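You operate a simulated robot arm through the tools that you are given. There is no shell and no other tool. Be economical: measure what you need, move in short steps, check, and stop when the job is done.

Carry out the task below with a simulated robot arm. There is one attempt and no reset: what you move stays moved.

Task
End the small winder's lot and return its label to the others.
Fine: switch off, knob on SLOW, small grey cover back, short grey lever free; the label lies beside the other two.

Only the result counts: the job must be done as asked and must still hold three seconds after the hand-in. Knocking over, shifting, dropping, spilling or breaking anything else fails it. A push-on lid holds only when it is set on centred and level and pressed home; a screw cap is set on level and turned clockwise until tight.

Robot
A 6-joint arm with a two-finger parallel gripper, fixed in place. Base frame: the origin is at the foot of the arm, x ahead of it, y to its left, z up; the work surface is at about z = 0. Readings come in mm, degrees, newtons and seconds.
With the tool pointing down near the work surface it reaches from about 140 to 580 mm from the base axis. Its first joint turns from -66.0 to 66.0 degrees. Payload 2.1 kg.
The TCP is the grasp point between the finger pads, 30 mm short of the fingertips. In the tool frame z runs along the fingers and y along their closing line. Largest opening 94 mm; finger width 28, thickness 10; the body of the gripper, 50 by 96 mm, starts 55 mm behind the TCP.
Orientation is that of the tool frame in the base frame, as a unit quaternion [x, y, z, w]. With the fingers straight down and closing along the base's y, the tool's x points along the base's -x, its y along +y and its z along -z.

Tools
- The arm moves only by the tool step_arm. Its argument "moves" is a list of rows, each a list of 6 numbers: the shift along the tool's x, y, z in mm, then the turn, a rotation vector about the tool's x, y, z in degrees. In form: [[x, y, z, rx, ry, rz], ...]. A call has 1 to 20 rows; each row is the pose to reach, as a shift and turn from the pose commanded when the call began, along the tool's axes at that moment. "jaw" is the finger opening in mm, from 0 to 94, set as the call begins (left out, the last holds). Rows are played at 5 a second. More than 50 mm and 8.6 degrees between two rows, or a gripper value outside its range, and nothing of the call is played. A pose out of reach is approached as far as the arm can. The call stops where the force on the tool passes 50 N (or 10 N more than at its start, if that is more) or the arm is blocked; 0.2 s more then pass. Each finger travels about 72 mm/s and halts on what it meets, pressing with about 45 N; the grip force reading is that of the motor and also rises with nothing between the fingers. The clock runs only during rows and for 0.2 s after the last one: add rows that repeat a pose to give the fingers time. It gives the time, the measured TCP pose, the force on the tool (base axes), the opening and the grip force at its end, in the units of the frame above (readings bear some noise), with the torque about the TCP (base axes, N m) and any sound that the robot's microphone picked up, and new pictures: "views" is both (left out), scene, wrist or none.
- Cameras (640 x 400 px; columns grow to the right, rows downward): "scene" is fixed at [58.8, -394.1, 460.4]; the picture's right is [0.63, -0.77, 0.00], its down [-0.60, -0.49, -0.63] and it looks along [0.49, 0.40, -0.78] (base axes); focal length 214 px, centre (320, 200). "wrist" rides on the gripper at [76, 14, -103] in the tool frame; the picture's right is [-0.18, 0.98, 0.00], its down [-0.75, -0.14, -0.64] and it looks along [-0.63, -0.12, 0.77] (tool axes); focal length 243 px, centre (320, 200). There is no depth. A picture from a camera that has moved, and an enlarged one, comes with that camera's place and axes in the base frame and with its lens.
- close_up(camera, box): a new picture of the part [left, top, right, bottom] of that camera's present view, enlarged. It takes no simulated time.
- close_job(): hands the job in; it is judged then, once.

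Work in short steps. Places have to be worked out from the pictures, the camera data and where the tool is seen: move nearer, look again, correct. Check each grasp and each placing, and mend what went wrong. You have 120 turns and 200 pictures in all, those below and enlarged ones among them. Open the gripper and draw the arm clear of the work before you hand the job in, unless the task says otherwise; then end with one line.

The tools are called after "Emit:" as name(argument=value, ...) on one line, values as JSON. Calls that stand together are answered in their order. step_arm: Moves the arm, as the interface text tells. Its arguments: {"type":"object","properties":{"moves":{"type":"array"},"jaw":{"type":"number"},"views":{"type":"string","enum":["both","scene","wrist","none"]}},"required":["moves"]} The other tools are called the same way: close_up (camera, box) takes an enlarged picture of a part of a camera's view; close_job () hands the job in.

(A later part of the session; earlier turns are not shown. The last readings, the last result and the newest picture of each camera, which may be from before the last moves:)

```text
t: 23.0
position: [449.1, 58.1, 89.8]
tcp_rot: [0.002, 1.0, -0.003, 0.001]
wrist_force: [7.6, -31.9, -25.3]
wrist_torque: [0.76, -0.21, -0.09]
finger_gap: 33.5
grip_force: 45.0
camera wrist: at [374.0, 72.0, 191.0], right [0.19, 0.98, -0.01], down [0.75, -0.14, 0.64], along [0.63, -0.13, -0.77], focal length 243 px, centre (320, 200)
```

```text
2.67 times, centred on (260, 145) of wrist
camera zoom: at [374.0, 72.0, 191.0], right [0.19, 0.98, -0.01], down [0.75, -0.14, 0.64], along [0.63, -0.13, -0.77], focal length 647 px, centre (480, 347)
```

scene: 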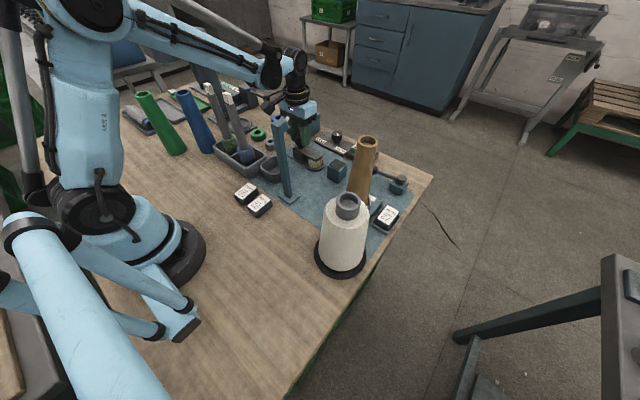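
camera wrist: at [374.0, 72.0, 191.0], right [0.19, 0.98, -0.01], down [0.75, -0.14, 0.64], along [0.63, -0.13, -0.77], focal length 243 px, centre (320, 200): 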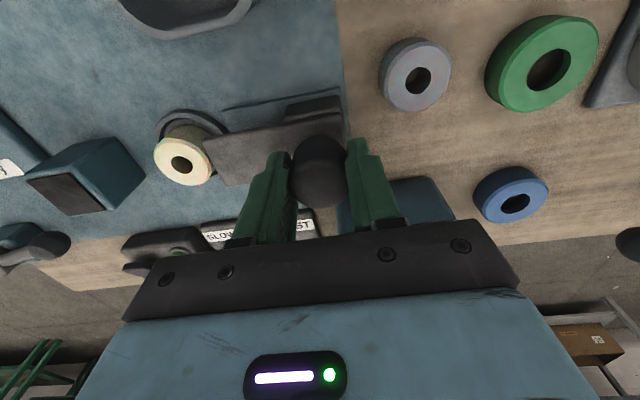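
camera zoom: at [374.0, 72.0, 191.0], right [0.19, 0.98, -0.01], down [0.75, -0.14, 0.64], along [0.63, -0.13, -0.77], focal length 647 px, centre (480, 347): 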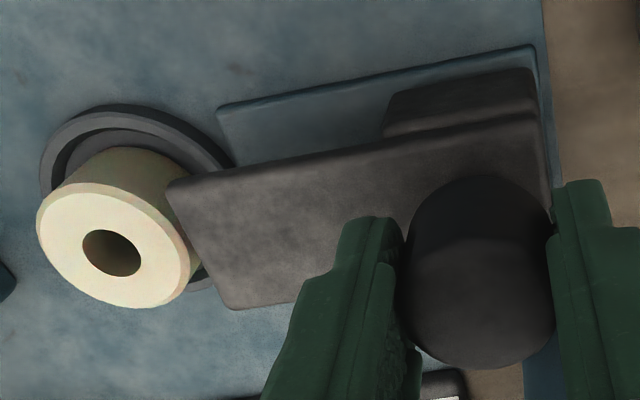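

The cover hit its end stop (-32 N in y) and the wax ring is clear. I relax the push, open and lift.

Emit:
step_arm(moves=[[0, -3, 0, 0, 0, 0], [0, -3, 0, 0, 0, 0]], views="none")

Emit:
step_arm(moves=[[0, 0, 0, 0, 0, 0], [0, 0, 0, 0, 0, 0], [0, 0, -30, 0, 0, 0], [0, 0, -70, 0, 0, 0], [0, -20, -110, 0, 0, 0]], jaw=60, views="both")

Emit:
close_up(camera="scene", box=[260, 90, 380, 165])

```text
t: 23.6
position: [449.9, 57.5, 90.1]
tcp_rot: [0.0, 1.0, -0.002, -0.001]
wrist_force: [5.0, -21.6, -29.5]
wrist_torque: [0.58, -0.02, 0.04]
finger_gap: 33.4
grip_force: 44.8
```

```text
t: 24.8
position: [450.2, 36.7, 199.5]
tcp_rot: [0.0, 1.0, 0.0, 0.003]
wrist_force: [0.1, 0.0, -0.1]
wrist_torque: [0.02, 0.01, 0.01]
finger_gap: 59.8
grip_force: 0.2
camera wrist: at [374.9, 49.6, 302.5], right [0.18, 0.98, 0.0], down [0.75, -0.14, 0.64], along [0.63, -0.12, -0.77], focal length 243 px, centre (320, 200)
```

scene: 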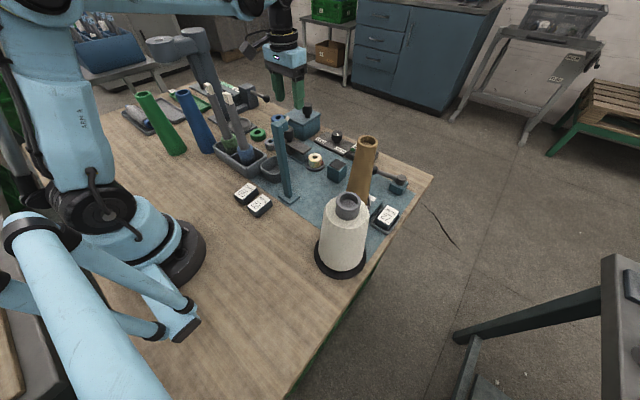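
wrist: 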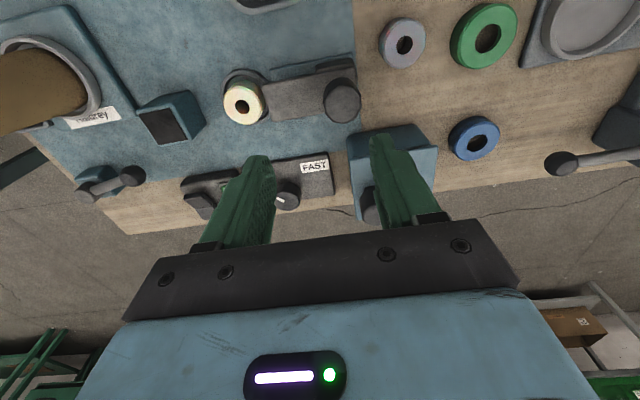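

```text
5.33 times, centred on (320, 128) of scene
camera zoom: at [58.8, -394.1, 460.4], right [0.63, -0.77, 0.0], down [-0.6, -0.49, -0.63], along [0.49, 0.4, -0.78], focal length 1144 px, centre (320, 587)
```

zoom: 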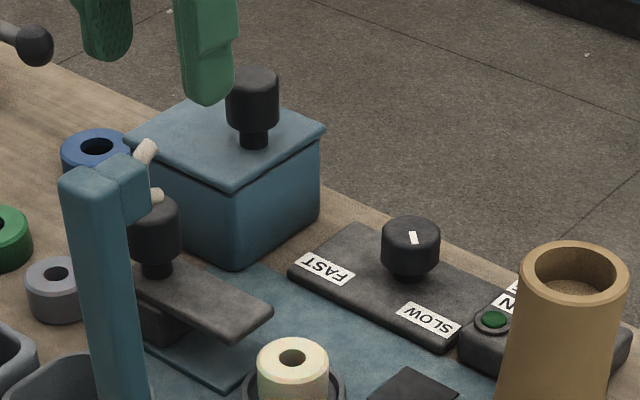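

Cover is fully back. Now I move toward the short lever (ball ≈ (501,-225), pivot ≈ (515,-302)) for a closer look, staying above the brown tube's height.

Emit:
step_arm(moves=[[0, -45, -20, 0, 0, 0], [0, -90, -40, 0, 0, 0], [0, -135, -50, 0, 0, 0], [0, -180, -50, 0, 0, 0], [0, -220, -50, 0, 0, 0]], jaw=0, views="wrist")

Emit:
close_up(camera="wrist", box=[160, 60, 320, 160])

```text
t: 26.0
position: [448.1, -182.9, 245.1]
tcp_rot: [-0.001, 1.0, 0.0, 0.001]
wrist_force: [0.1, -1.0, -0.2]
wrist_torque: [0.04, 0.0, -0.01]
finger_gap: 0.0
grip_force: 33.3
camera wrist: at [373.2, -170.5, 348.8], right [0.18, 0.98, 0.0], down [0.75, -0.14, 0.64], along [0.63, -0.12, -0.77], focal length 243 px, centre (320, 200)
```

wrist: 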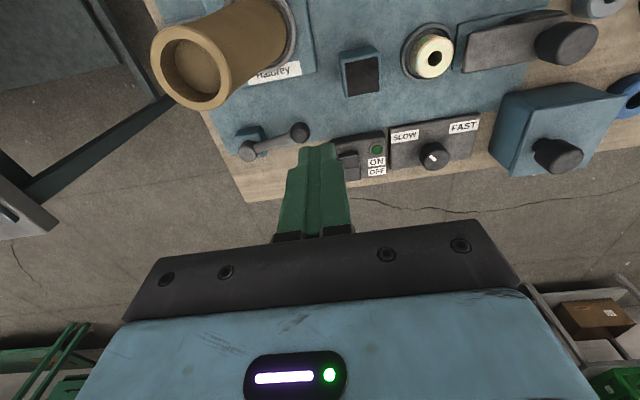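

```text
4.00 times, centred on (240, 110) of wrist
camera zoom: at [373.2, -170.5, 348.8], right [0.18, 0.98, 0.0], down [0.75, -0.14, 0.64], along [0.63, -0.12, -0.77], focal length 970 px, centre (640, 560)
```

zoom: 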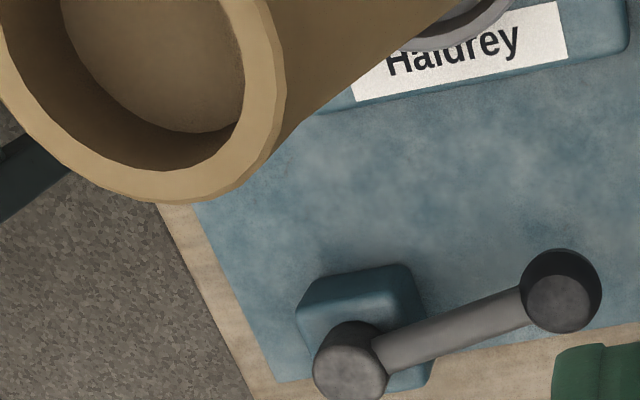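

The lever swings about a vertical pivot; ball ≈ (503,-224, z≈45). I rotate the gripper 90° (closing along x) above the ball with the jaw open.

Emit:
step_arm(moves=[[-15, 0, 0, 0, 0, 8.2], [-30, 0, 0, 0, 0, 16.4], [-45, 0, 0, 0, 0, 24.6], [-55, 0, 0, 0, 0, 32.8], [-55, -8, 0, 0, 0, 41], [-55, -16, 20, 0, 0, 49.2], [-55, -24, 40, 0, 0, 57.4], [-55, -32, 60, 0, 0, 65.6], [-55, -41, 80, 0, 0, 73.8], [-55, -41, 100, 0, 0, 82], [-55, -41, 120, 0, 0, 90]], jaw=60, views="both")

Emit:
close_up(camera="scene", box=[340, 110, 460, 210])

```text
t: 28.4
position: [502.5, -222.4, 129.6]
tcp_rot: [0.708, 0.706, 0.001, 0.0]
wrist_force: [0.0, 0.8, -0.3]
wrist_torque: [0.04, 0.02, -0.03]
finger_gap: 59.7
grip_force: 0.1
camera wrist: at [518.7, -147.7, 232.4], right [0.98, -0.19, 0.0], down [-0.14, -0.75, 0.64], along [-0.12, -0.63, -0.77], focal length 243 px, centre (320, 200)
```

scene: 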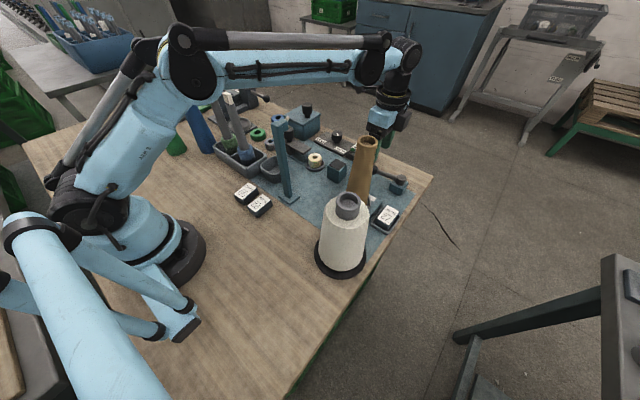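
wrist: 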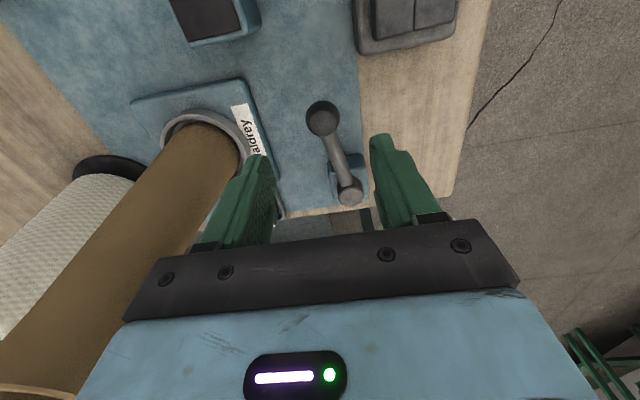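

```text
4.00 times, centred on (400, 160) of scene
camera zoom: at [58.8, -394.1, 460.4], right [0.63, -0.77, 0.0], down [-0.6, -0.49, -0.63], along [0.49, 0.4, -0.78], focal length 858 px, centre (0, 360)
```

zoom: 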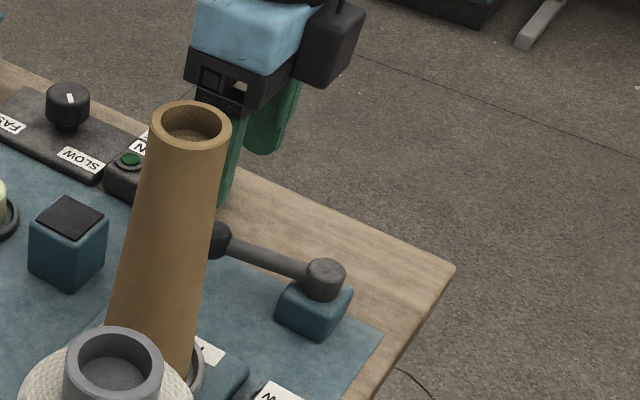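

Ball at ≈ (506,-221). I lower around it, then close.

Emit:
step_arm(moves=[[1, 4, 30, 0, 0, 0], [1, 4, 60, 0, 0, 0], [1, 4, 85, 0, 0, 0]], views="wrist")

Emit:
close_up(camera="scene", box=[340, 110, 460, 210])

```text
t: 29.2
position: [510.7, -220.4, 44.2]
tcp_rot: [0.707, 0.708, 0.0, 0.0]
wrist_force: [-0.1, 0.0, 0.4]
wrist_torque: [0.05, -0.01, 0.01]
finger_gap: 59.8
grip_force: 0.0
camera wrist: at [523.9, -146.7, 146.2], right [0.98, -0.18, 0.0], down [-0.14, -0.75, 0.64], along [-0.12, -0.63, -0.77], focal length 243 px, centre (320, 200)
```

wrist: 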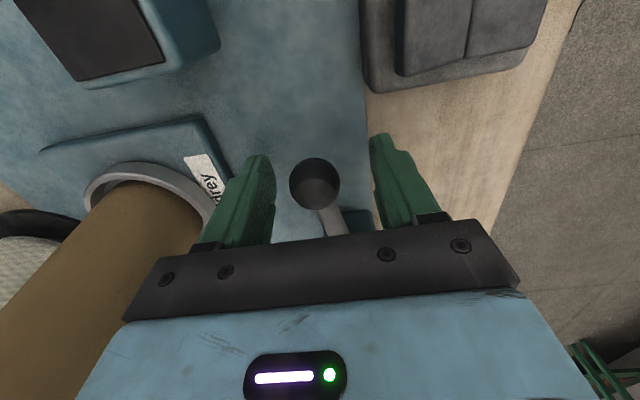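

```text
4.00 times, centred on (400, 160) of scene
camera zoom: at [58.8, -394.1, 460.4], right [0.63, -0.77, 0.0], down [-0.6, -0.49, -0.63], along [0.49, 0.4, -0.78], focal length 858 px, centre (0, 360)
```

zoom: 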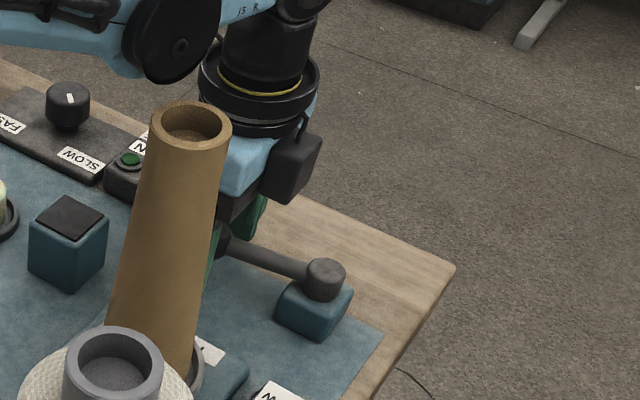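

The ball lies between the fingers. I narrow the jaw to ~32 mm loosely and test the -x direction gently.

Emit:
step_arm(moves=[[0, -3, 0, 0, 0, 0], [0, -3, 0, 0, 0, 0], [0, -3, 0, 0, 0, 0]], jaw=32, views="none")

Emit:
step_arm(moves=[[0, -3, 0, 0, 0, 0], [0, -6, 0, 0, 0, 0], [0, -9, 0, 0, 0, 0], [0, -12, 0, 0, 0, 0]], views="wrist")

```text
t: 30.0
position: [505.3, -221.6, 43.2]
tcp_rot: [0.707, 0.707, 0.001, 0.001]
wrist_force: [-0.6, -0.1, -0.2]
wrist_torque: [0.03, 0.05, 0.02]
finger_gap: 32.0
grip_force: 0.1
```

```text
t: 31.0
position: [496.0, -222.5, 43.9]
tcp_rot: [0.707, 0.708, 0.002, 0.004]
wrist_force: [28.6, -6.9, -0.9]
wrist_torque: [0.18, -0.11, -0.12]
finger_gap: 48.2
grip_force: 14.2
camera wrist: at [510.2, -146.2, 146.2], right [0.98, -0.18, 0.01], down [-0.15, -0.75, 0.64], along [-0.11, -0.63, -0.77], focal length 243 px, centre (320, 200)
```

wrist: 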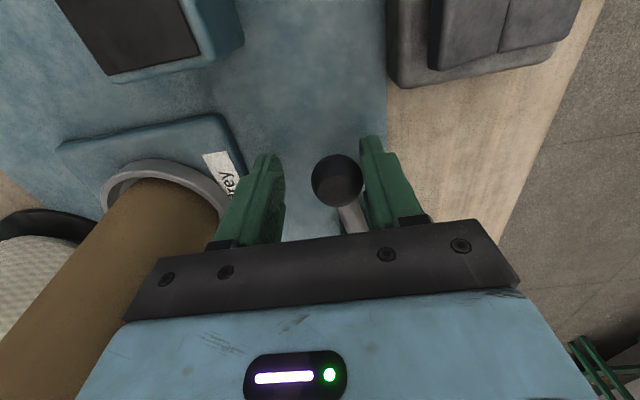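

It resists in -x (28 N, ball stayed). I back off and test +x.

Emit:
step_arm(moves=[[0, 4, 0, 0, 0, 0], [0, 8, 0, 0, 0, 0], [0, 12, 0, 0, 0, 0], [0, 16, 0, 0, 0, 0], [0, 20, 0, 0, 0, 0], [0, 24, 0, 0, 0, 0]], views="wrist")

```text
t: 32.4
position: [518.0, -221.9, 43.6]
tcp_rot: [0.707, 0.707, 0.0, 0.0]
wrist_force: [0.0, 0.7, -0.4]
wrist_torque: [0.01, 0.0, 0.01]
finger_gap: 32.2
grip_force: 0.2
camera wrist: at [532.9, -146.8, 146.3], right [0.98, -0.18, 0.0], down [-0.14, -0.75, 0.64], along [-0.12, -0.63, -0.77], focal length 243 px, centre (320, 200)
```

wrist: 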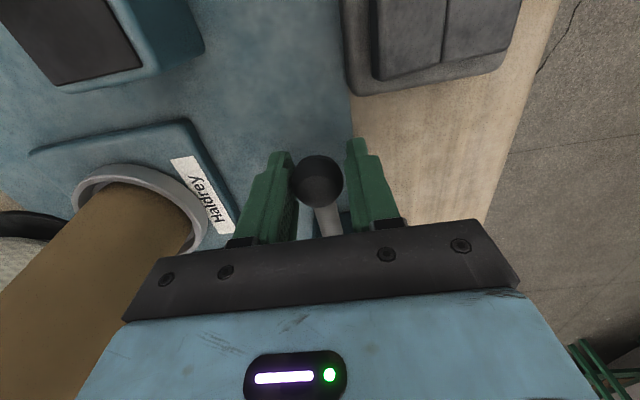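

The lever swings freely toward +x, so that is its released direction. I lift off, close the fingers and come down behind the lever arm to push it fully over.

Emit:
step_arm(moves=[[0, 0, -30, 0, 0, 0], [0, 0, -55, 0, 0, 0], [-10, -16, -55, 0, 0, 0], [-20, -31, -55, 0, 0, 0], [-20, -31, -30, 0, 0, 0], [-20, -31, -8, 0, 0, 0]], jaw=32, views="wrist")

```text
t: 33.6
position: [486.6, -242.7, 80.2]
tcp_rot: [0.707, 0.707, 0.003, 0.001]
wrist_force: [0.1, -2.8, 16.9]
wrist_torque: [0.14, -0.41, -0.08]
finger_gap: 31.8
grip_force: 0.2
stopped in row 6: the force on the tool passed its limit at 88 N (the readings are from after the stop); the commanded pose is now the measured one
camera wrist: at [502.1, -167.3, 183.3], right [0.98, -0.18, 0.01], down [-0.15, -0.75, 0.64], along [-0.11, -0.63, -0.77], focal length 243 px, centre (320, 200)
```

wrist: 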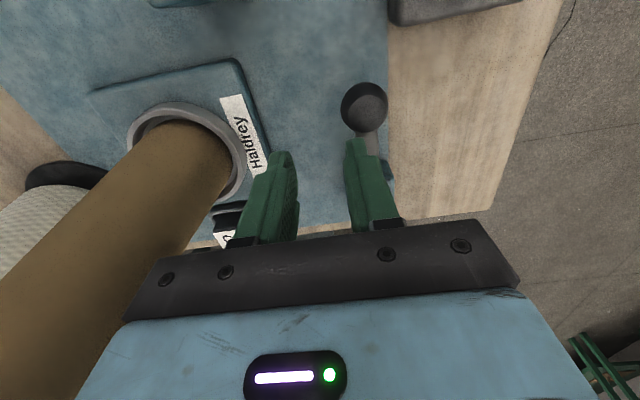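

I forgot the jaw was still at 32 and the outer finger touched the lever arm from above. I lift, close the jaw fully and check the lever.

Emit:
step_arm(moves=[[0, 0, -20, 0, 0, 0], [0, 0, -25, 0, 0, 0], [0, 0, -25, 0, 0, 0]], jaw=0, views="both")

Emit:
close_up(camera="scene", box=[340, 110, 460, 210])

Emit:
close_up(camera="wrist", box=[280, 60, 440, 220])

```text
t: 34.4
position: [487.7, -242.1, 104.8]
tcp_rot: [0.706, 0.708, 0.003, 0.001]
wrist_force: [0.6, 0.5, 0.7]
wrist_torque: [0.02, 0.0, -0.02]
finger_gap: 0.2
grip_force: 33.2
camera wrist: at [502.5, -166.7, 207.2], right [0.98, -0.18, 0.0], down [-0.14, -0.76, 0.64], along [-0.11, -0.63, -0.77], focal length 243 px, centre (320, 200)
```

scene: 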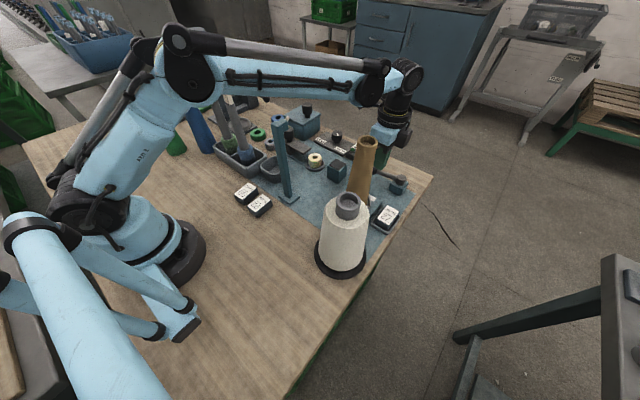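
wrist: 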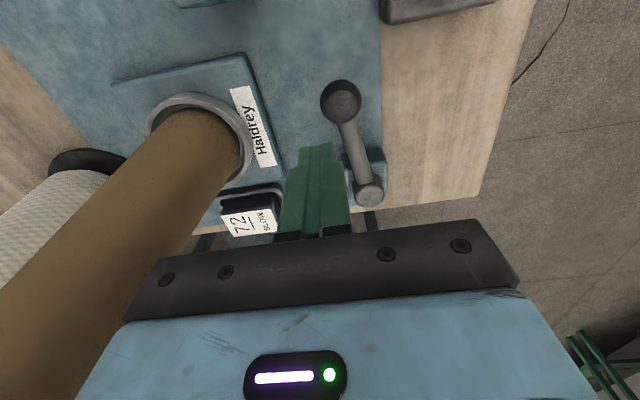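

```text
4.00 times, centred on (400, 160) of scene
camera zoom: at [58.8, -394.1, 460.4], right [0.63, -0.77, 0.0], down [-0.6, -0.49, -0.63], along [0.49, 0.4, -0.78], focal length 858 px, centre (0, 360)
```

zoom: 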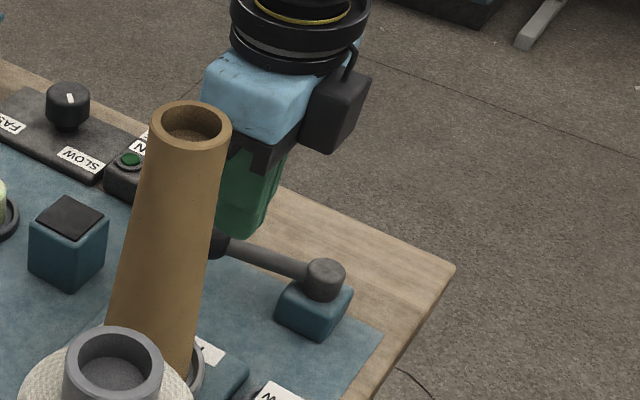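

```text
2.50 times, centred on (360, 140) of wrist
camera zoom: at [502.5, -166.7, 207.2], right [0.98, -0.18, 0.0], down [-0.14, -0.76, 0.64], along [-0.11, -0.63, -0.77], focal length 606 px, centre (220, 350)
```

zoom: 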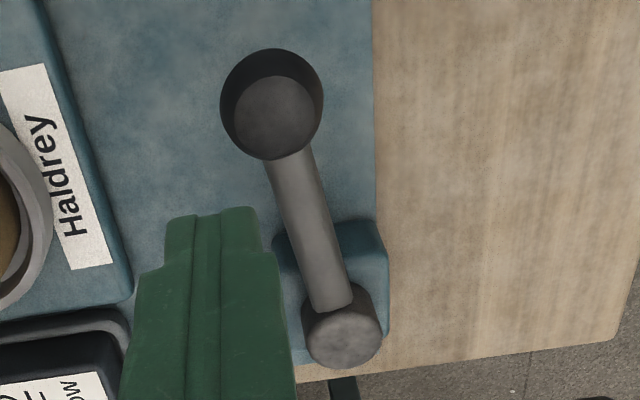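

The lever came back near its original angle, so it probably has to go past a dead point. With fingers closed I descend behind the arm and sweep it outward.

Emit:
step_arm(moves=[[0, -4, 27, 0, 0, 0], [0, -4, 53, 0, 0, 0], [1, 4, 53, 0, 0, 0], [2, 11, 53, 0, 0, 0], [4, 20, 53, -3, 0, 0], [6, 30, 53, -7, 0, 0], [5, 40, 53, -11, 0, 0], [3, 49, 53, -15, 0, 0]], views="both")

Emit:
close_up(camera="scene", box=[340, 110, 460, 210])

```text
t: 36.2
position: [537.7, -238.5, 52.1]
tcp_rot: [0.701, 0.701, 0.094, 0.094]
wrist_force: [-0.8, 0.0, -0.4]
wrist_torque: [0.02, 0.0, 0.01]
finger_gap: 0.0
grip_force: 33.4
camera wrist: at [525.4, -163.3, 154.8], right [0.95, -0.18, 0.26], down [-0.3, -0.76, 0.58], along [0.09, -0.63, -0.77], focal length 243 px, centre (320, 200)
```

scene: 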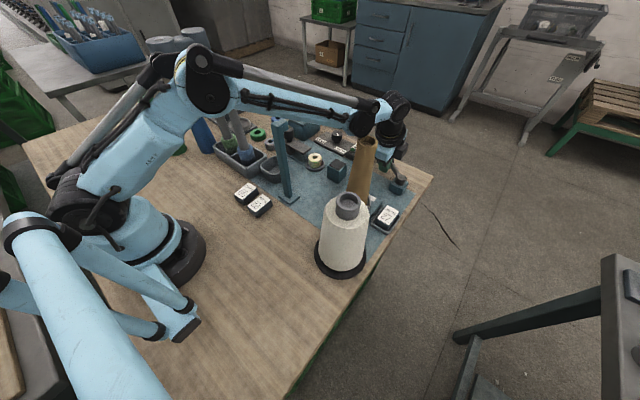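
wrist: 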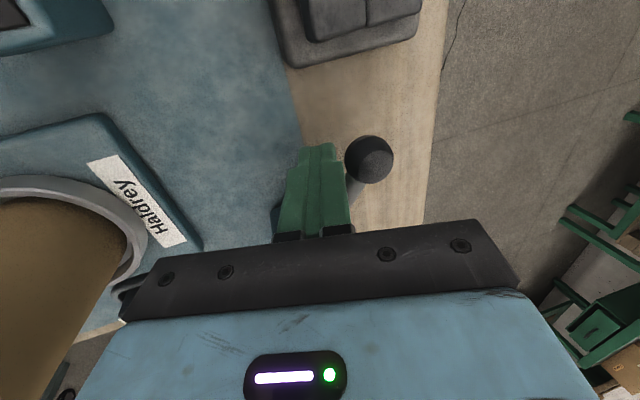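

```text
4.00 times, centred on (400, 160) of scene
camera zoom: at [58.8, -394.1, 460.4], right [0.63, -0.77, 0.0], down [-0.6, -0.49, -0.63], along [0.49, 0.4, -0.78], focal length 858 px, centre (0, 360)
```

zoom: 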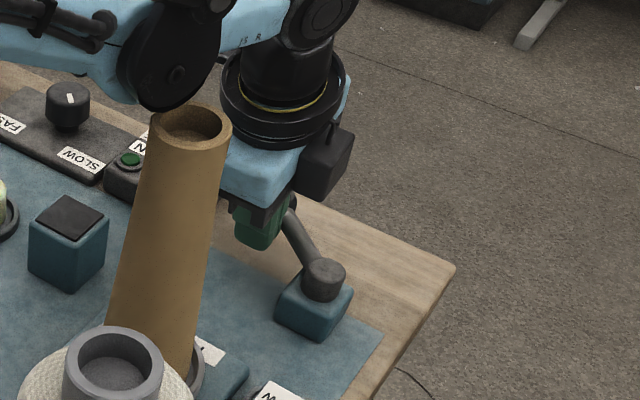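

Lever is moving out without resistance (~40°). I continue the sweep to ~85°.

Emit:
step_arm(moves=[[-5, 8, 2, -4, 0, 0], [-10, 16, 4.3, -8, 0, 0], [-15, 21, 5.6, -11, 0, 0], [-21, 25, 6.7, -13, 0, 0], [-28, 29, 7.8, -13, 0, 0], [-34, 32, 8.7, -13, 0, 0]], views="wrist")

Emit:
close_up(camera="scene", box=[340, 110, 460, 210])

```text
t: 37.0
position: [554.9, -247.7, 60.0]
tcp_rot: [0.689, 0.695, 0.149, 0.14]
wrist_force: [-11.4, 1.0, -2.3]
wrist_torque: [0.04, 0.35, -0.13]
finger_gap: 0.0
grip_force: 32.6
stopped in row 3: the force on the tool passed its limit at 64 N (the readings are from after the stop); the commanded pose is now the measured one
camera wrist: at [526.3, -173.2, 160.7], right [0.9, -0.18, 0.39], down [-0.38, -0.76, 0.52], along [0.21, -0.62, -0.76], focal length 243 px, centre (320, 200)
```

wrist: 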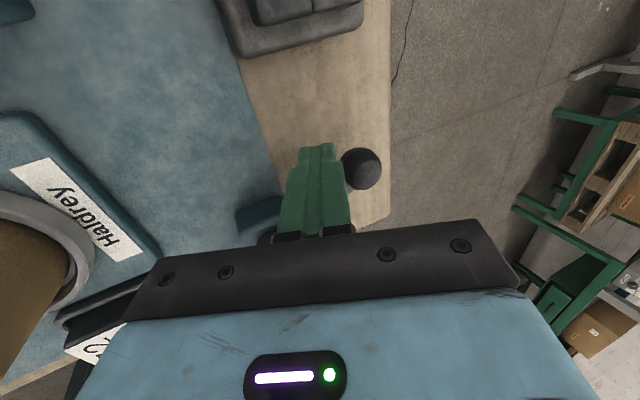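

```text
4.00 times, centred on (400, 160) of scene
camera zoom: at [58.6, -394.0, 460.5], right [0.63, -0.77, 0.0], down [-0.6, -0.49, -0.63], along [0.49, 0.4, -0.78], focal length 858 px, centre (0, 360)
```

zoom: 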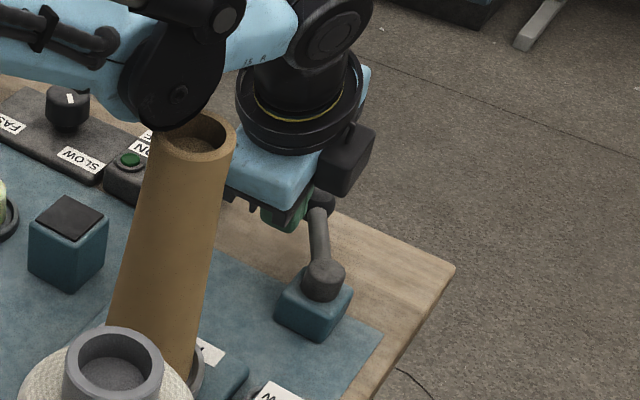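

The sweep stopped with the lever about 60° over, but in the scene picture the brown tube's top looks shifted a few mm – the arm's wrist may be brushing it. I back away toward +y and up, then check.

Emit:
step_arm(moves=[[12, 4, -9, 0, 0, 0], [22, 12, -27, 0, 0, 0], [30, 24, -54, 0, 0, 0], [38, 36, -82, 0, 0, 0]], views="both")

Emit:
close_up(camera="scene", box=[320, 120, 440, 240])

```text
t: 38.0
position: [554.1, -208.7, 149.6]
tcp_rot: [0.689, 0.694, 0.151, 0.143]
wrist_force: [0.1, 0.0, -0.3]
wrist_torque: [-0.01, 0.03, 0.0]
finger_gap: 0.0
grip_force: 33.2
camera wrist: at [525.7, -135.0, 249.7], right [0.9, -0.18, 0.4], down [-0.38, -0.76, 0.52], along [0.21, -0.62, -0.75], focal length 243 px, centre (320, 200)
```

scene: 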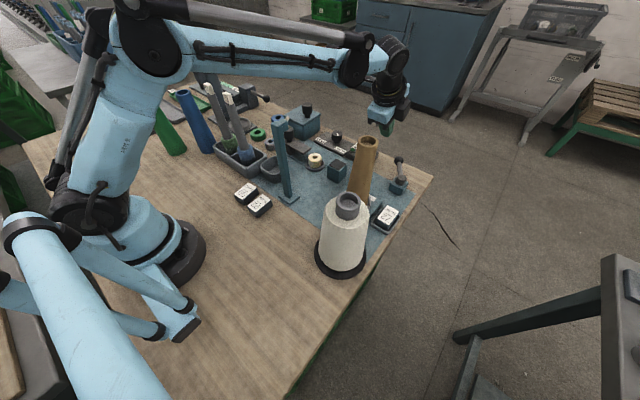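
wrist: 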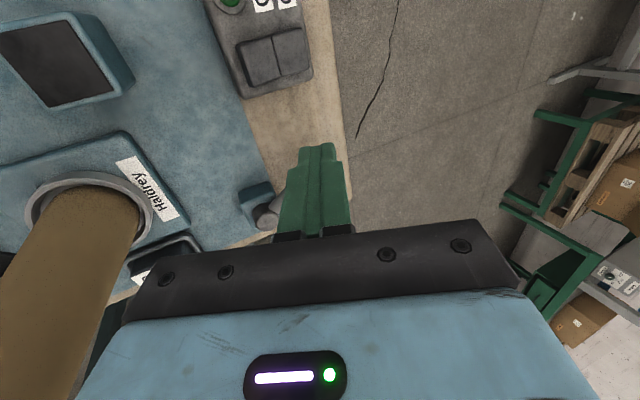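

```text
3.33 times, centred on (380, 180) of scene
camera zoom: at [58.8, -394.1, 460.4], right [0.63, -0.77, 0.0], down [-0.6, -0.49, -0.63], along [0.49, 0.4, -0.78], focal length 715 px, centre (120, 267)
```

zoom: 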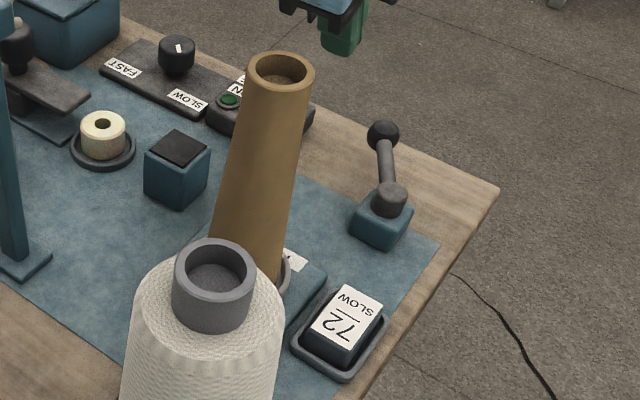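

Emit:
close_up(camera="scene", box=[340, 110, 460, 210])

```text
4.00 times, centred on (400, 160) of scene
camera zoom: at [58.8, -394.1, 460.4], right [0.63, -0.77, 0.0], down [-0.6, -0.49, -0.63], along [0.49, 0.4, -0.78], focal length 858 px, centre (0, 360)
```

zoom: 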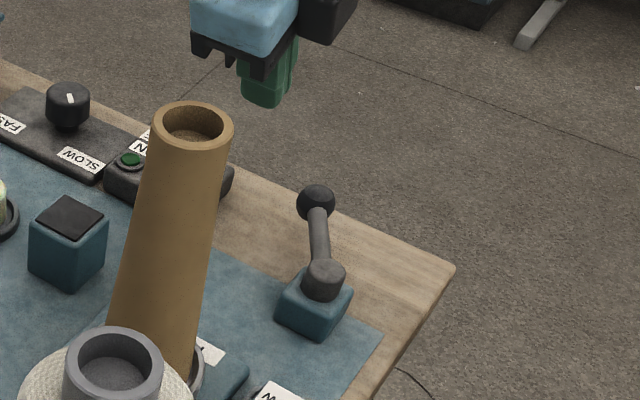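

The tube is back essentially where it was (≈1 mm) and the lever stays at ≈63°, i.e. ~74° swung out against its stop. I now raise and straighten the tool before turning to the label at ≈ (397,-331).

Emit:
step_arm(moves=[[0, 10, -40, 5, 0, 0], [0, 0, -80, 10, 0, 0], [0, -8, -120, 17, 0, 0], [0, -16, -160, 24, 0, 0]], views="wrist")

Emit:
close_up(camera="scene", box=[225, 160, 285, 220])

```text
t: 39.0
position: [472.5, -207.9, 287.3]
tcp_rot: [0.704, 0.71, 0.001, -0.004]
wrist_force: [0.6, -0.2, -1.1]
wrist_torque: [0.0, 0.02, 0.0]
finger_gap: 0.0
grip_force: 32.6
out of reach, approached as far as the arm can: row 4
camera wrist: at [487.4, -134.8, 391.0], right [0.98, -0.17, -0.01], down [-0.13, -0.76, 0.64], along [-0.11, -0.62, -0.77], focal length 243 px, centre (320, 200)
```

wrist: 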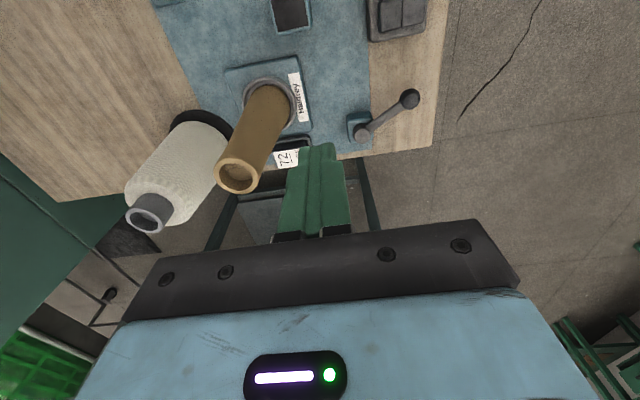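

```text
6.67 times, centred on (255, 190) of scene
camera zoom: at [58.7, -394.1, 460.4], right [0.63, -0.77, 0.0], down [-0.6, -0.49, -0.63], along [0.49, 0.4, -0.78], focal length 1430 px, centre (753, 267)
```

zoom: 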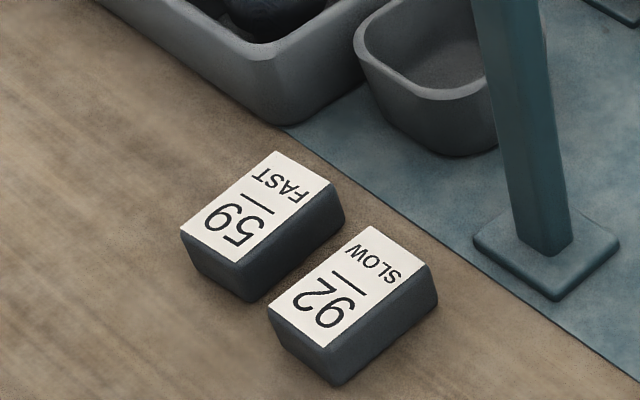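

Lever confirmed at the same 63° and staying. The two other labels are at ≈ (233,8) and (229,-52), long axis along x, so the third belongs at ≈ (228,-112). I now turn the gripper toward yaw -90 (camera away from the tube) while moving above the 72 label.

Emit:
step_arm(moves=[[-12, -7, 4, 0, 0, -8.2], [-24, -14, 8, 0, 0, -16.4], [-36, -21, 12, 0, 0, -24.6], [-48, -28, 16, 0, 0, -32.8], [-60, -35, 17, 0, 0, -41], [-72, -42, 17, 0, 0, -49.2], [-84, -50, 17, 0, 0, -57.4], [-96, -58, 17, 0, 0, -65.6], [-108, -66, 17, 0, 0, -73.8], [-118, -72, 17, 0, 0, -82], [-123, -75, 17, 0, 0, -90]], jaw=78, views="none")

Emit:
step_arm(moves=[[0, 0, 0, 0, 0, -8.2], [0, 0, 0, 0, 0, -16.4], [0, 0, 0, 0, 0, -24.6], [0, 0, 0, 0, 0, -32.8], [0, 0, 0, 0, 0, -41], [0, 0, 0, 0, 0, -49.2], [0, 0, 0, 0, 0, -57.4], [0, 0, 0, 0, 0, -65.6], [0, 0, 0, 0, 0, -73.8], [0, 0, 0, 0, 0, -82], [0, 0, 0, 0, 0, -90]], views="both")

```text
t: 41.4
position: [398.0, -334.6, 268.5]
tcp_rot: [-0.006, 1.0, 0.004, -0.001]
wrist_force: [-1.4, 0.1, 0.5]
wrist_torque: [0.0, -0.03, -0.01]
finger_gap: 78.0
grip_force: 0.1
```

```text
t: 43.8
position: [398.0, -335.4, 268.7]
tcp_rot: [0.711, -0.703, -0.003, -0.003]
wrist_force: [-0.9, 0.6, 0.1]
wrist_torque: [0.0, -0.01, -0.01]
finger_gap: 77.6
grip_force: 0.1
camera wrist: at [385.9, -413.8, 370.2], right [-0.99, 0.17, 0.0], down [0.13, 0.75, 0.65], along [0.11, 0.64, -0.76], focal length 243 px, centre (320, 200)
```

scene: 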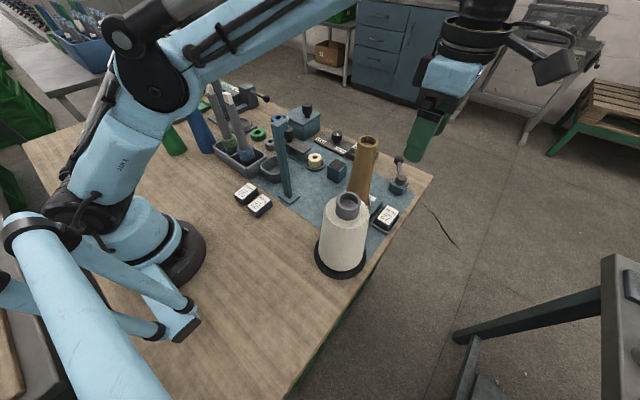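
wrist: 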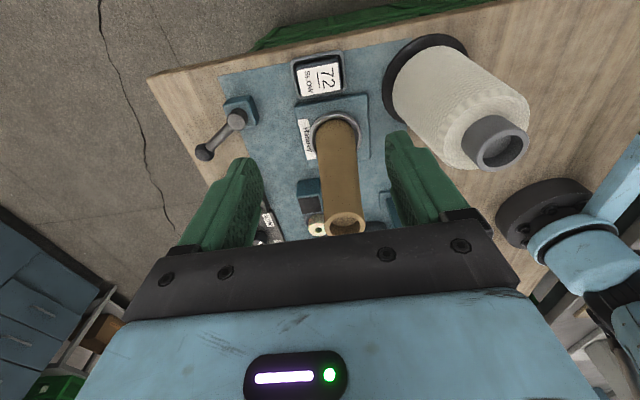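

Emit:
close_up(camera="wrist", box=[270, 40, 370, 110])

```text
5.71 times, centred on (320, 75) of wrist
camera zoom: at [385.9, -413.8, 370.2], right [-0.99, 0.17, 0.0], down [0.13, 0.75, 0.65], along [0.11, 0.64, -0.76], focal length 1386 px, centre (320, 914)
```

zoom: 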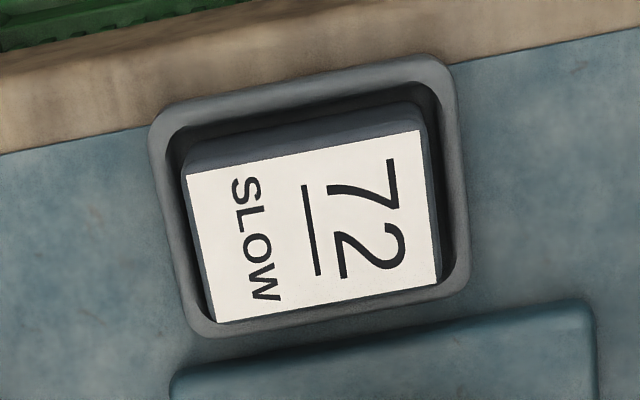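

Label top ≈ (402,-330, z≈23). I descend above it with the jaw at 78 and check alignment.

Emit:
step_arm(moves=[[-5, -4, 40, 0, 0, 0], [-5, -4, 85, 0, 0, 0], [-5, -4, 130, 0, 0, 0], [-5, -4, 175, 0, 0, 0], [-5, -4, 195, 0, 0, 0]], views="both")

Emit:
close_up(camera="scene", box=[330, 120, 450, 240])

```text
t: 45.0
position: [401.0, -326.4, 73.2]
tcp_rot: [0.711, -0.703, -0.004, -0.003]
wrist_force: [0.6, 0.1, -0.2]
wrist_torque: [0.03, -0.05, -0.02]
finger_gap: 77.9
grip_force: 0.1
camera wrist: at [389.1, -405.0, 175.3], right [-0.98, 0.17, 0.0], down [0.13, 0.75, 0.65], along [0.11, 0.64, -0.76], focal length 243 px, centre (320, 200)
```

scene: 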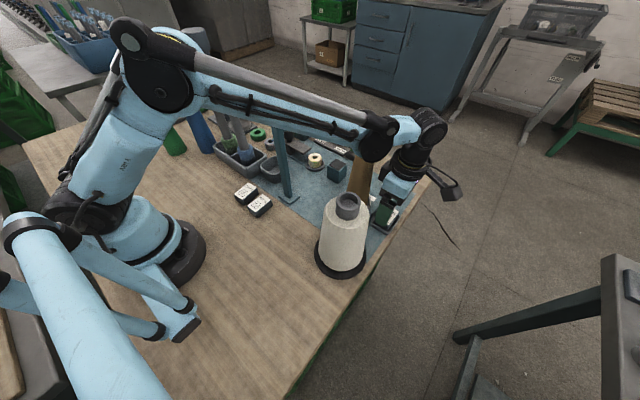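
wrist: 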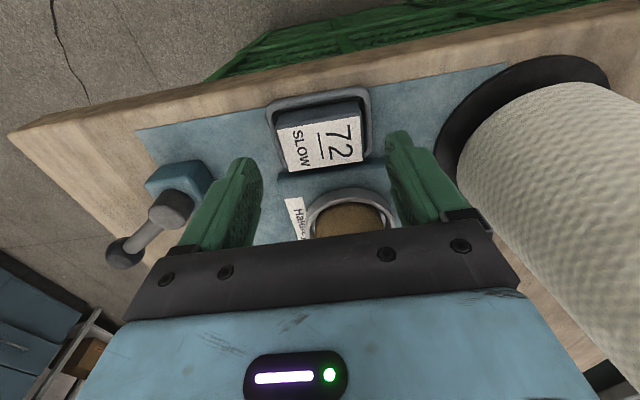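

```text
3.33 times, centred on (390, 180) of scene
camera zoom: at [58.8, -394.1, 460.4], right [0.63, -0.77, 0.0], down [-0.6, -0.49, -0.63], along [0.49, 0.4, -0.78], focal length 715 px, centre (87, 267)
```

zoom: 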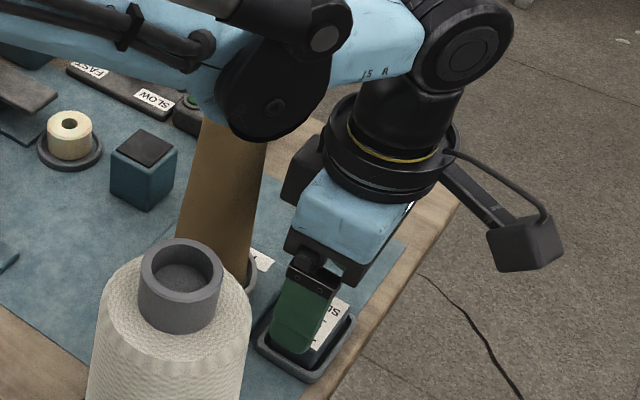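

Label centred at ≈ (402,-328). The forearm is close to the tube top, so I tilt the tool 12° about the closing axis to move the wrist away from the tube before lowering further.

Emit:
step_arm(moves=[[2, -1, -5, 0, -4, 0], [4, -1, -5, 0, -8, 0], [7, -1, -5, 0, -12, 0]], views="both")

Emit:
close_up(camera="scene", box=[330, 120, 450, 240])

```text
t: 45.8
position: [403.0, -336.0, 77.4]
tcp_rot: [0.707, -0.699, -0.079, -0.076]
wrist_force: [-0.2, 0.5, 0.5]
wrist_torque: [0.01, 0.0, -0.02]
finger_gap: 77.9
grip_force: 0.1
camera wrist: at [390.6, -432.6, 162.0], right [-0.98, 0.17, 0.04], down [0.14, 0.6, 0.79], along [0.11, 0.78, -0.61], focal length 243 px, centre (320, 200)
```

scene: 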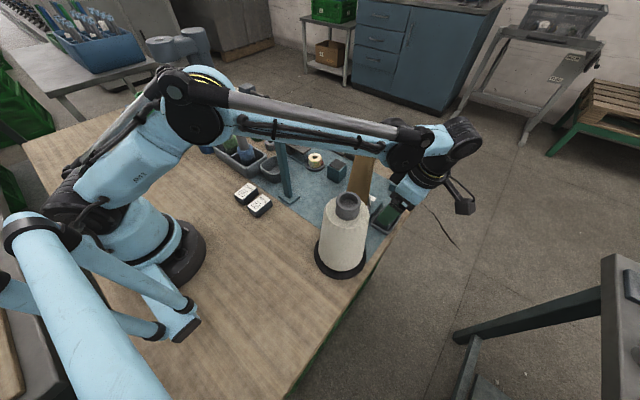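
wrist: 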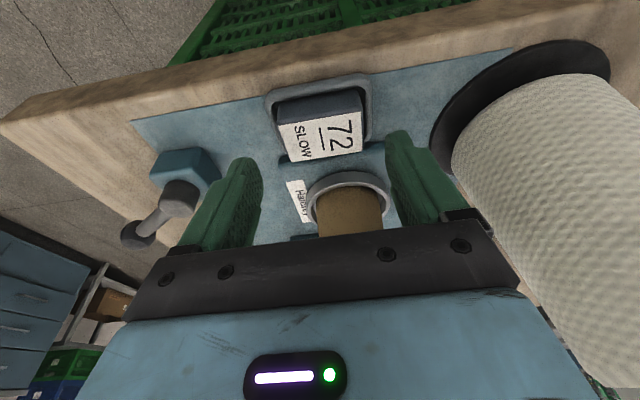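

```text
3.33 times, centred on (390, 180) of scene
camera zoom: at [58.8, -394.1, 460.4], right [0.63, -0.77, 0.0], down [-0.6, -0.49, -0.63], along [0.49, 0.4, -0.78], focal length 715 px, centre (87, 267)
```

zoom: 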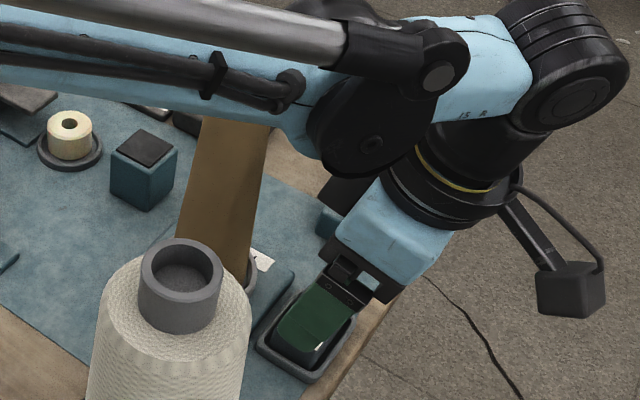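

The wrist now clears the tube. I lower straight down by ~33 mm around the label.

Emit:
step_arm(moves=[[3.1, 0, 14.7, 0, 0, 0], [5.2, 0, 24.5, 0, 0, 0], [6.9, 0, 32.3, 0, 0, 0]], views="both")

Emit:
close_up(camera="scene", box=[330, 120, 450, 240])

```text
t: 46.6
position: [402.0, -335.3, 45.1]
tcp_rot: [0.706, -0.699, -0.079, -0.076]
wrist_force: [-0.6, 0.3, -0.4]
wrist_torque: [0.02, -0.01, -0.02]
finger_gap: 77.9
grip_force: 0.0
camera wrist: at [390.3, -432.6, 129.1], right [-0.98, 0.17, 0.04], down [0.14, 0.6, 0.79], along [0.11, 0.78, -0.61], focal length 243 px, centre (320, 200)
```

scene: 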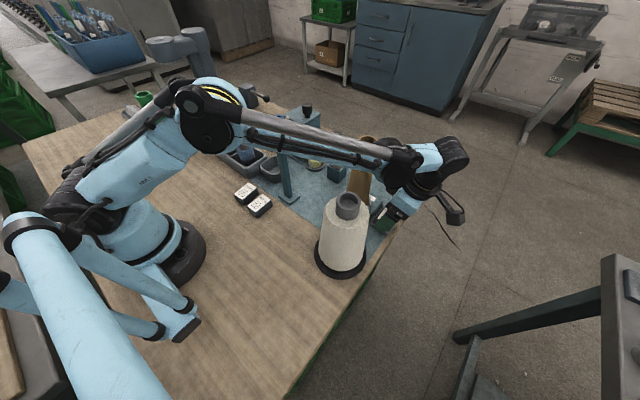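
wrist: 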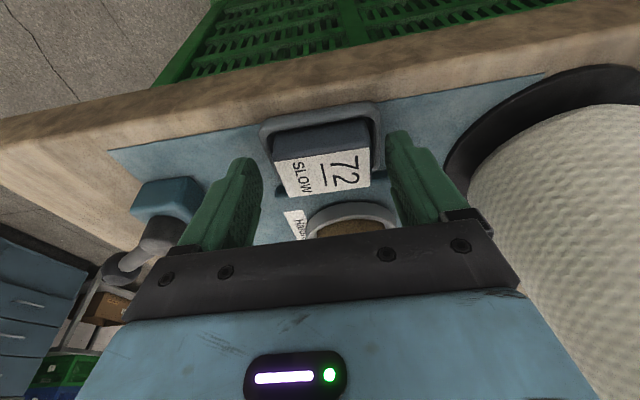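

```text
3.33 times, centred on (390, 180) of scene
camera zoom: at [58.8, -394.1, 460.4], right [0.63, -0.77, 0.0], down [-0.6, -0.49, -0.63], along [0.49, 0.4, -0.78], focal length 715 px, centre (87, 267)
```

zoom: 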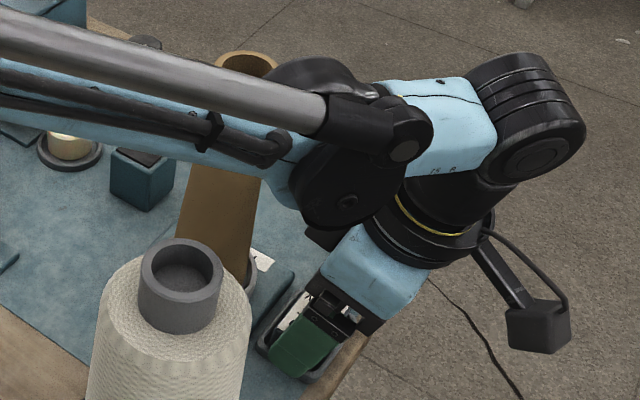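

Tube is upright and clear. I lower 3 mm more and close on the label.

Emit:
step_arm(moves=[[-1.4, 2, 3.5, 0, 0, 0], [-1.4, 2, 3.5, 0, 0, 0]], views="none")

Emit:
step_arm(moves=[[0, 0, 0, 0, 0, 0], [0, 0, 0, 0, 0, 0], [0, 0, 0, 0, 0, 0]], jaw=36, views="wrist")

```text
t: 47.2
position: [400.4, -333.2, 41.7]
tcp_rot: [0.706, -0.699, -0.079, -0.076]
wrist_force: [0.6, 1.2, -0.3]
wrist_torque: [-0.02, -0.02, 0.01]
finger_gap: 78.1
grip_force: 0.3
```

```text
t: 48.0
position: [399.0, -333.2, 42.5]
tcp_rot: [0.706, -0.7, -0.08, -0.076]
wrist_force: [-11.9, 6.1, -5.5]
wrist_torque: [0.06, 0.48, -0.27]
finger_gap: 71.6
grip_force: 45.0
camera wrist: at [388.0, -430.6, 125.7], right [-0.98, 0.17, 0.04], down [0.14, 0.6, 0.79], along [0.11, 0.78, -0.61], focal length 243 px, centre (320, 200)
```

wrist: 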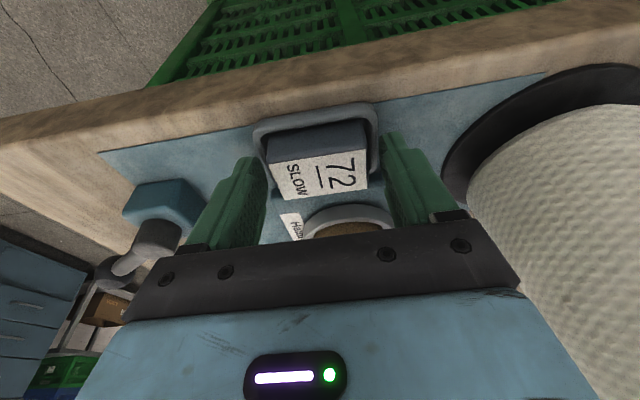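

The fingers hit the tray rim (71.6 mm), so I open, rise 6 mm above the rim and close again.

Emit:
step_arm(moves=[[0, 0, 0, 0, 0, 0], [-1.2, 0, -5.9, 0, 0, 0], [-1.2, 0, -5.9, 0, 0, 0]], jaw=78, views="none")

Emit:
step_arm(moves=[[0, 0, 0, 0, 0, 0], [0, 0, 0, 0, 0, 0], [0, 0, 0, 0, 0, 0]], jaw=36, views="both")

Emit:
close_up(camera="wrist", box=[230, 80, 430, 230])

```text
t: 48.8
position: [400.5, -334.1, 48.7]
tcp_rot: [0.707, -0.699, -0.078, -0.076]
wrist_force: [0.9, -1.0, -0.5]
wrist_torque: [-0.04, -0.01, 0.01]
finger_gap: 77.8
grip_force: 0.1
```

```text
t: 49.6
position: [399.4, -332.3, 49.6]
tcp_rot: [0.707, -0.699, -0.078, -0.076]
wrist_force: [0.7, -0.8, 3.1]
wrist_torque: [-0.01, -0.03, 0.04]
finger_gap: 54.8
grip_force: 44.4
camera wrist: at [387.9, -430.7, 132.2], right [-0.98, 0.17, 0.04], down [0.14, 0.6, 0.79], along [0.11, 0.78, -0.61], focal length 243 px, centre (320, 200)
```

scene: 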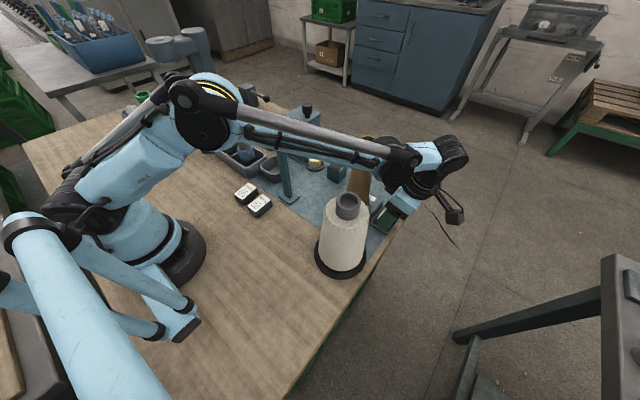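
wrist: 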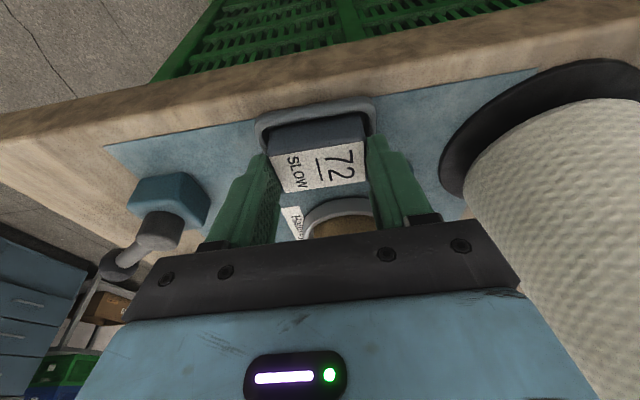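

```text
2.67 times, centred on (330, 155) of wrist
camera zoom: at [387.9, -430.7, 132.2], right [-0.98, 0.17, 0.04], down [0.14, 0.6, 0.79], along [0.11, 0.78, -0.61], focal length 647 px, centre (293, 320)
```

zoom: 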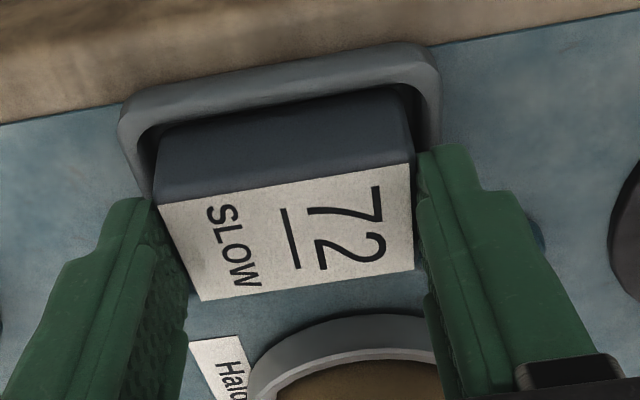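

Gripped label at 54.8 mm. I lift straight up and check.

Emit:
step_arm(moves=[[-2.1, 0, -9.8, 0, 0, 0], [-6.2, 0, -29, 0, 0, 0], [-12.5, 0, -58.7, 0, 0, 0], [-20.8, 0, -97.8, 0, 0, 0]], views="both")

```text
t: 50.6
position: [401.2, -335.3, 147.6]
tcp_rot: [0.706, -0.7, -0.077, -0.075]
wrist_force: [-0.1, 0.1, 0.4]
wrist_torque: [-0.05, 0.01, 0.01]
finger_gap: 54.6
grip_force: 44.5
camera wrist: at [388.2, -432.8, 230.9], right [-0.98, 0.17, 0.04], down [0.14, 0.6, 0.79], along [0.11, 0.78, -0.61], focal length 243 px, centre (320, 200)
```

scene: 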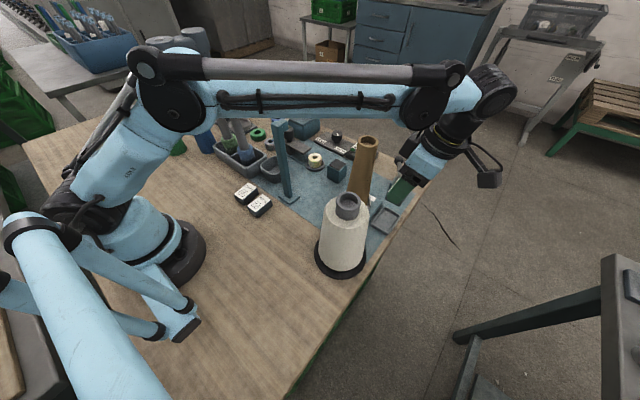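
wrist: 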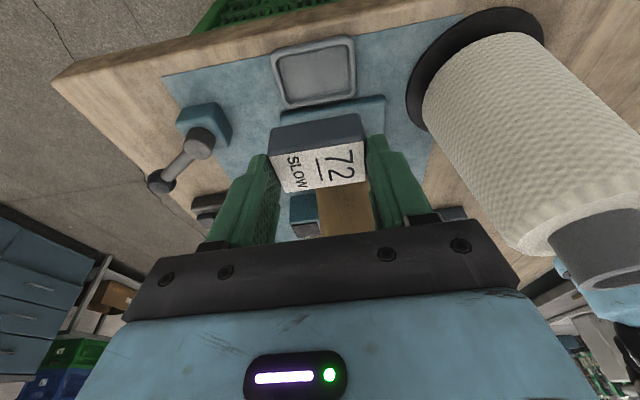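

The label is held and the tray is empty and in place. I continue up to z≈275 and straighten the tilt.

Emit:
step_arm(moves=[[-8, 0, -40, 0, 0, 0], [-17, 0, -80, 0, 4, 0], [-24, 0, -112, 0, 8, 0], [-27, 0, -125, 0, 12, 0]], views="none")

```text
t: 51.6
position: [400.7, -334.8, 276.0]
tcp_rot: [0.711, -0.703, -0.004, -0.002]
wrist_force: [0.4, 0.7, 0.1]
wrist_torque: [0.03, -0.03, 0.01]
finger_gap: 54.8
grip_force: 45.1
```

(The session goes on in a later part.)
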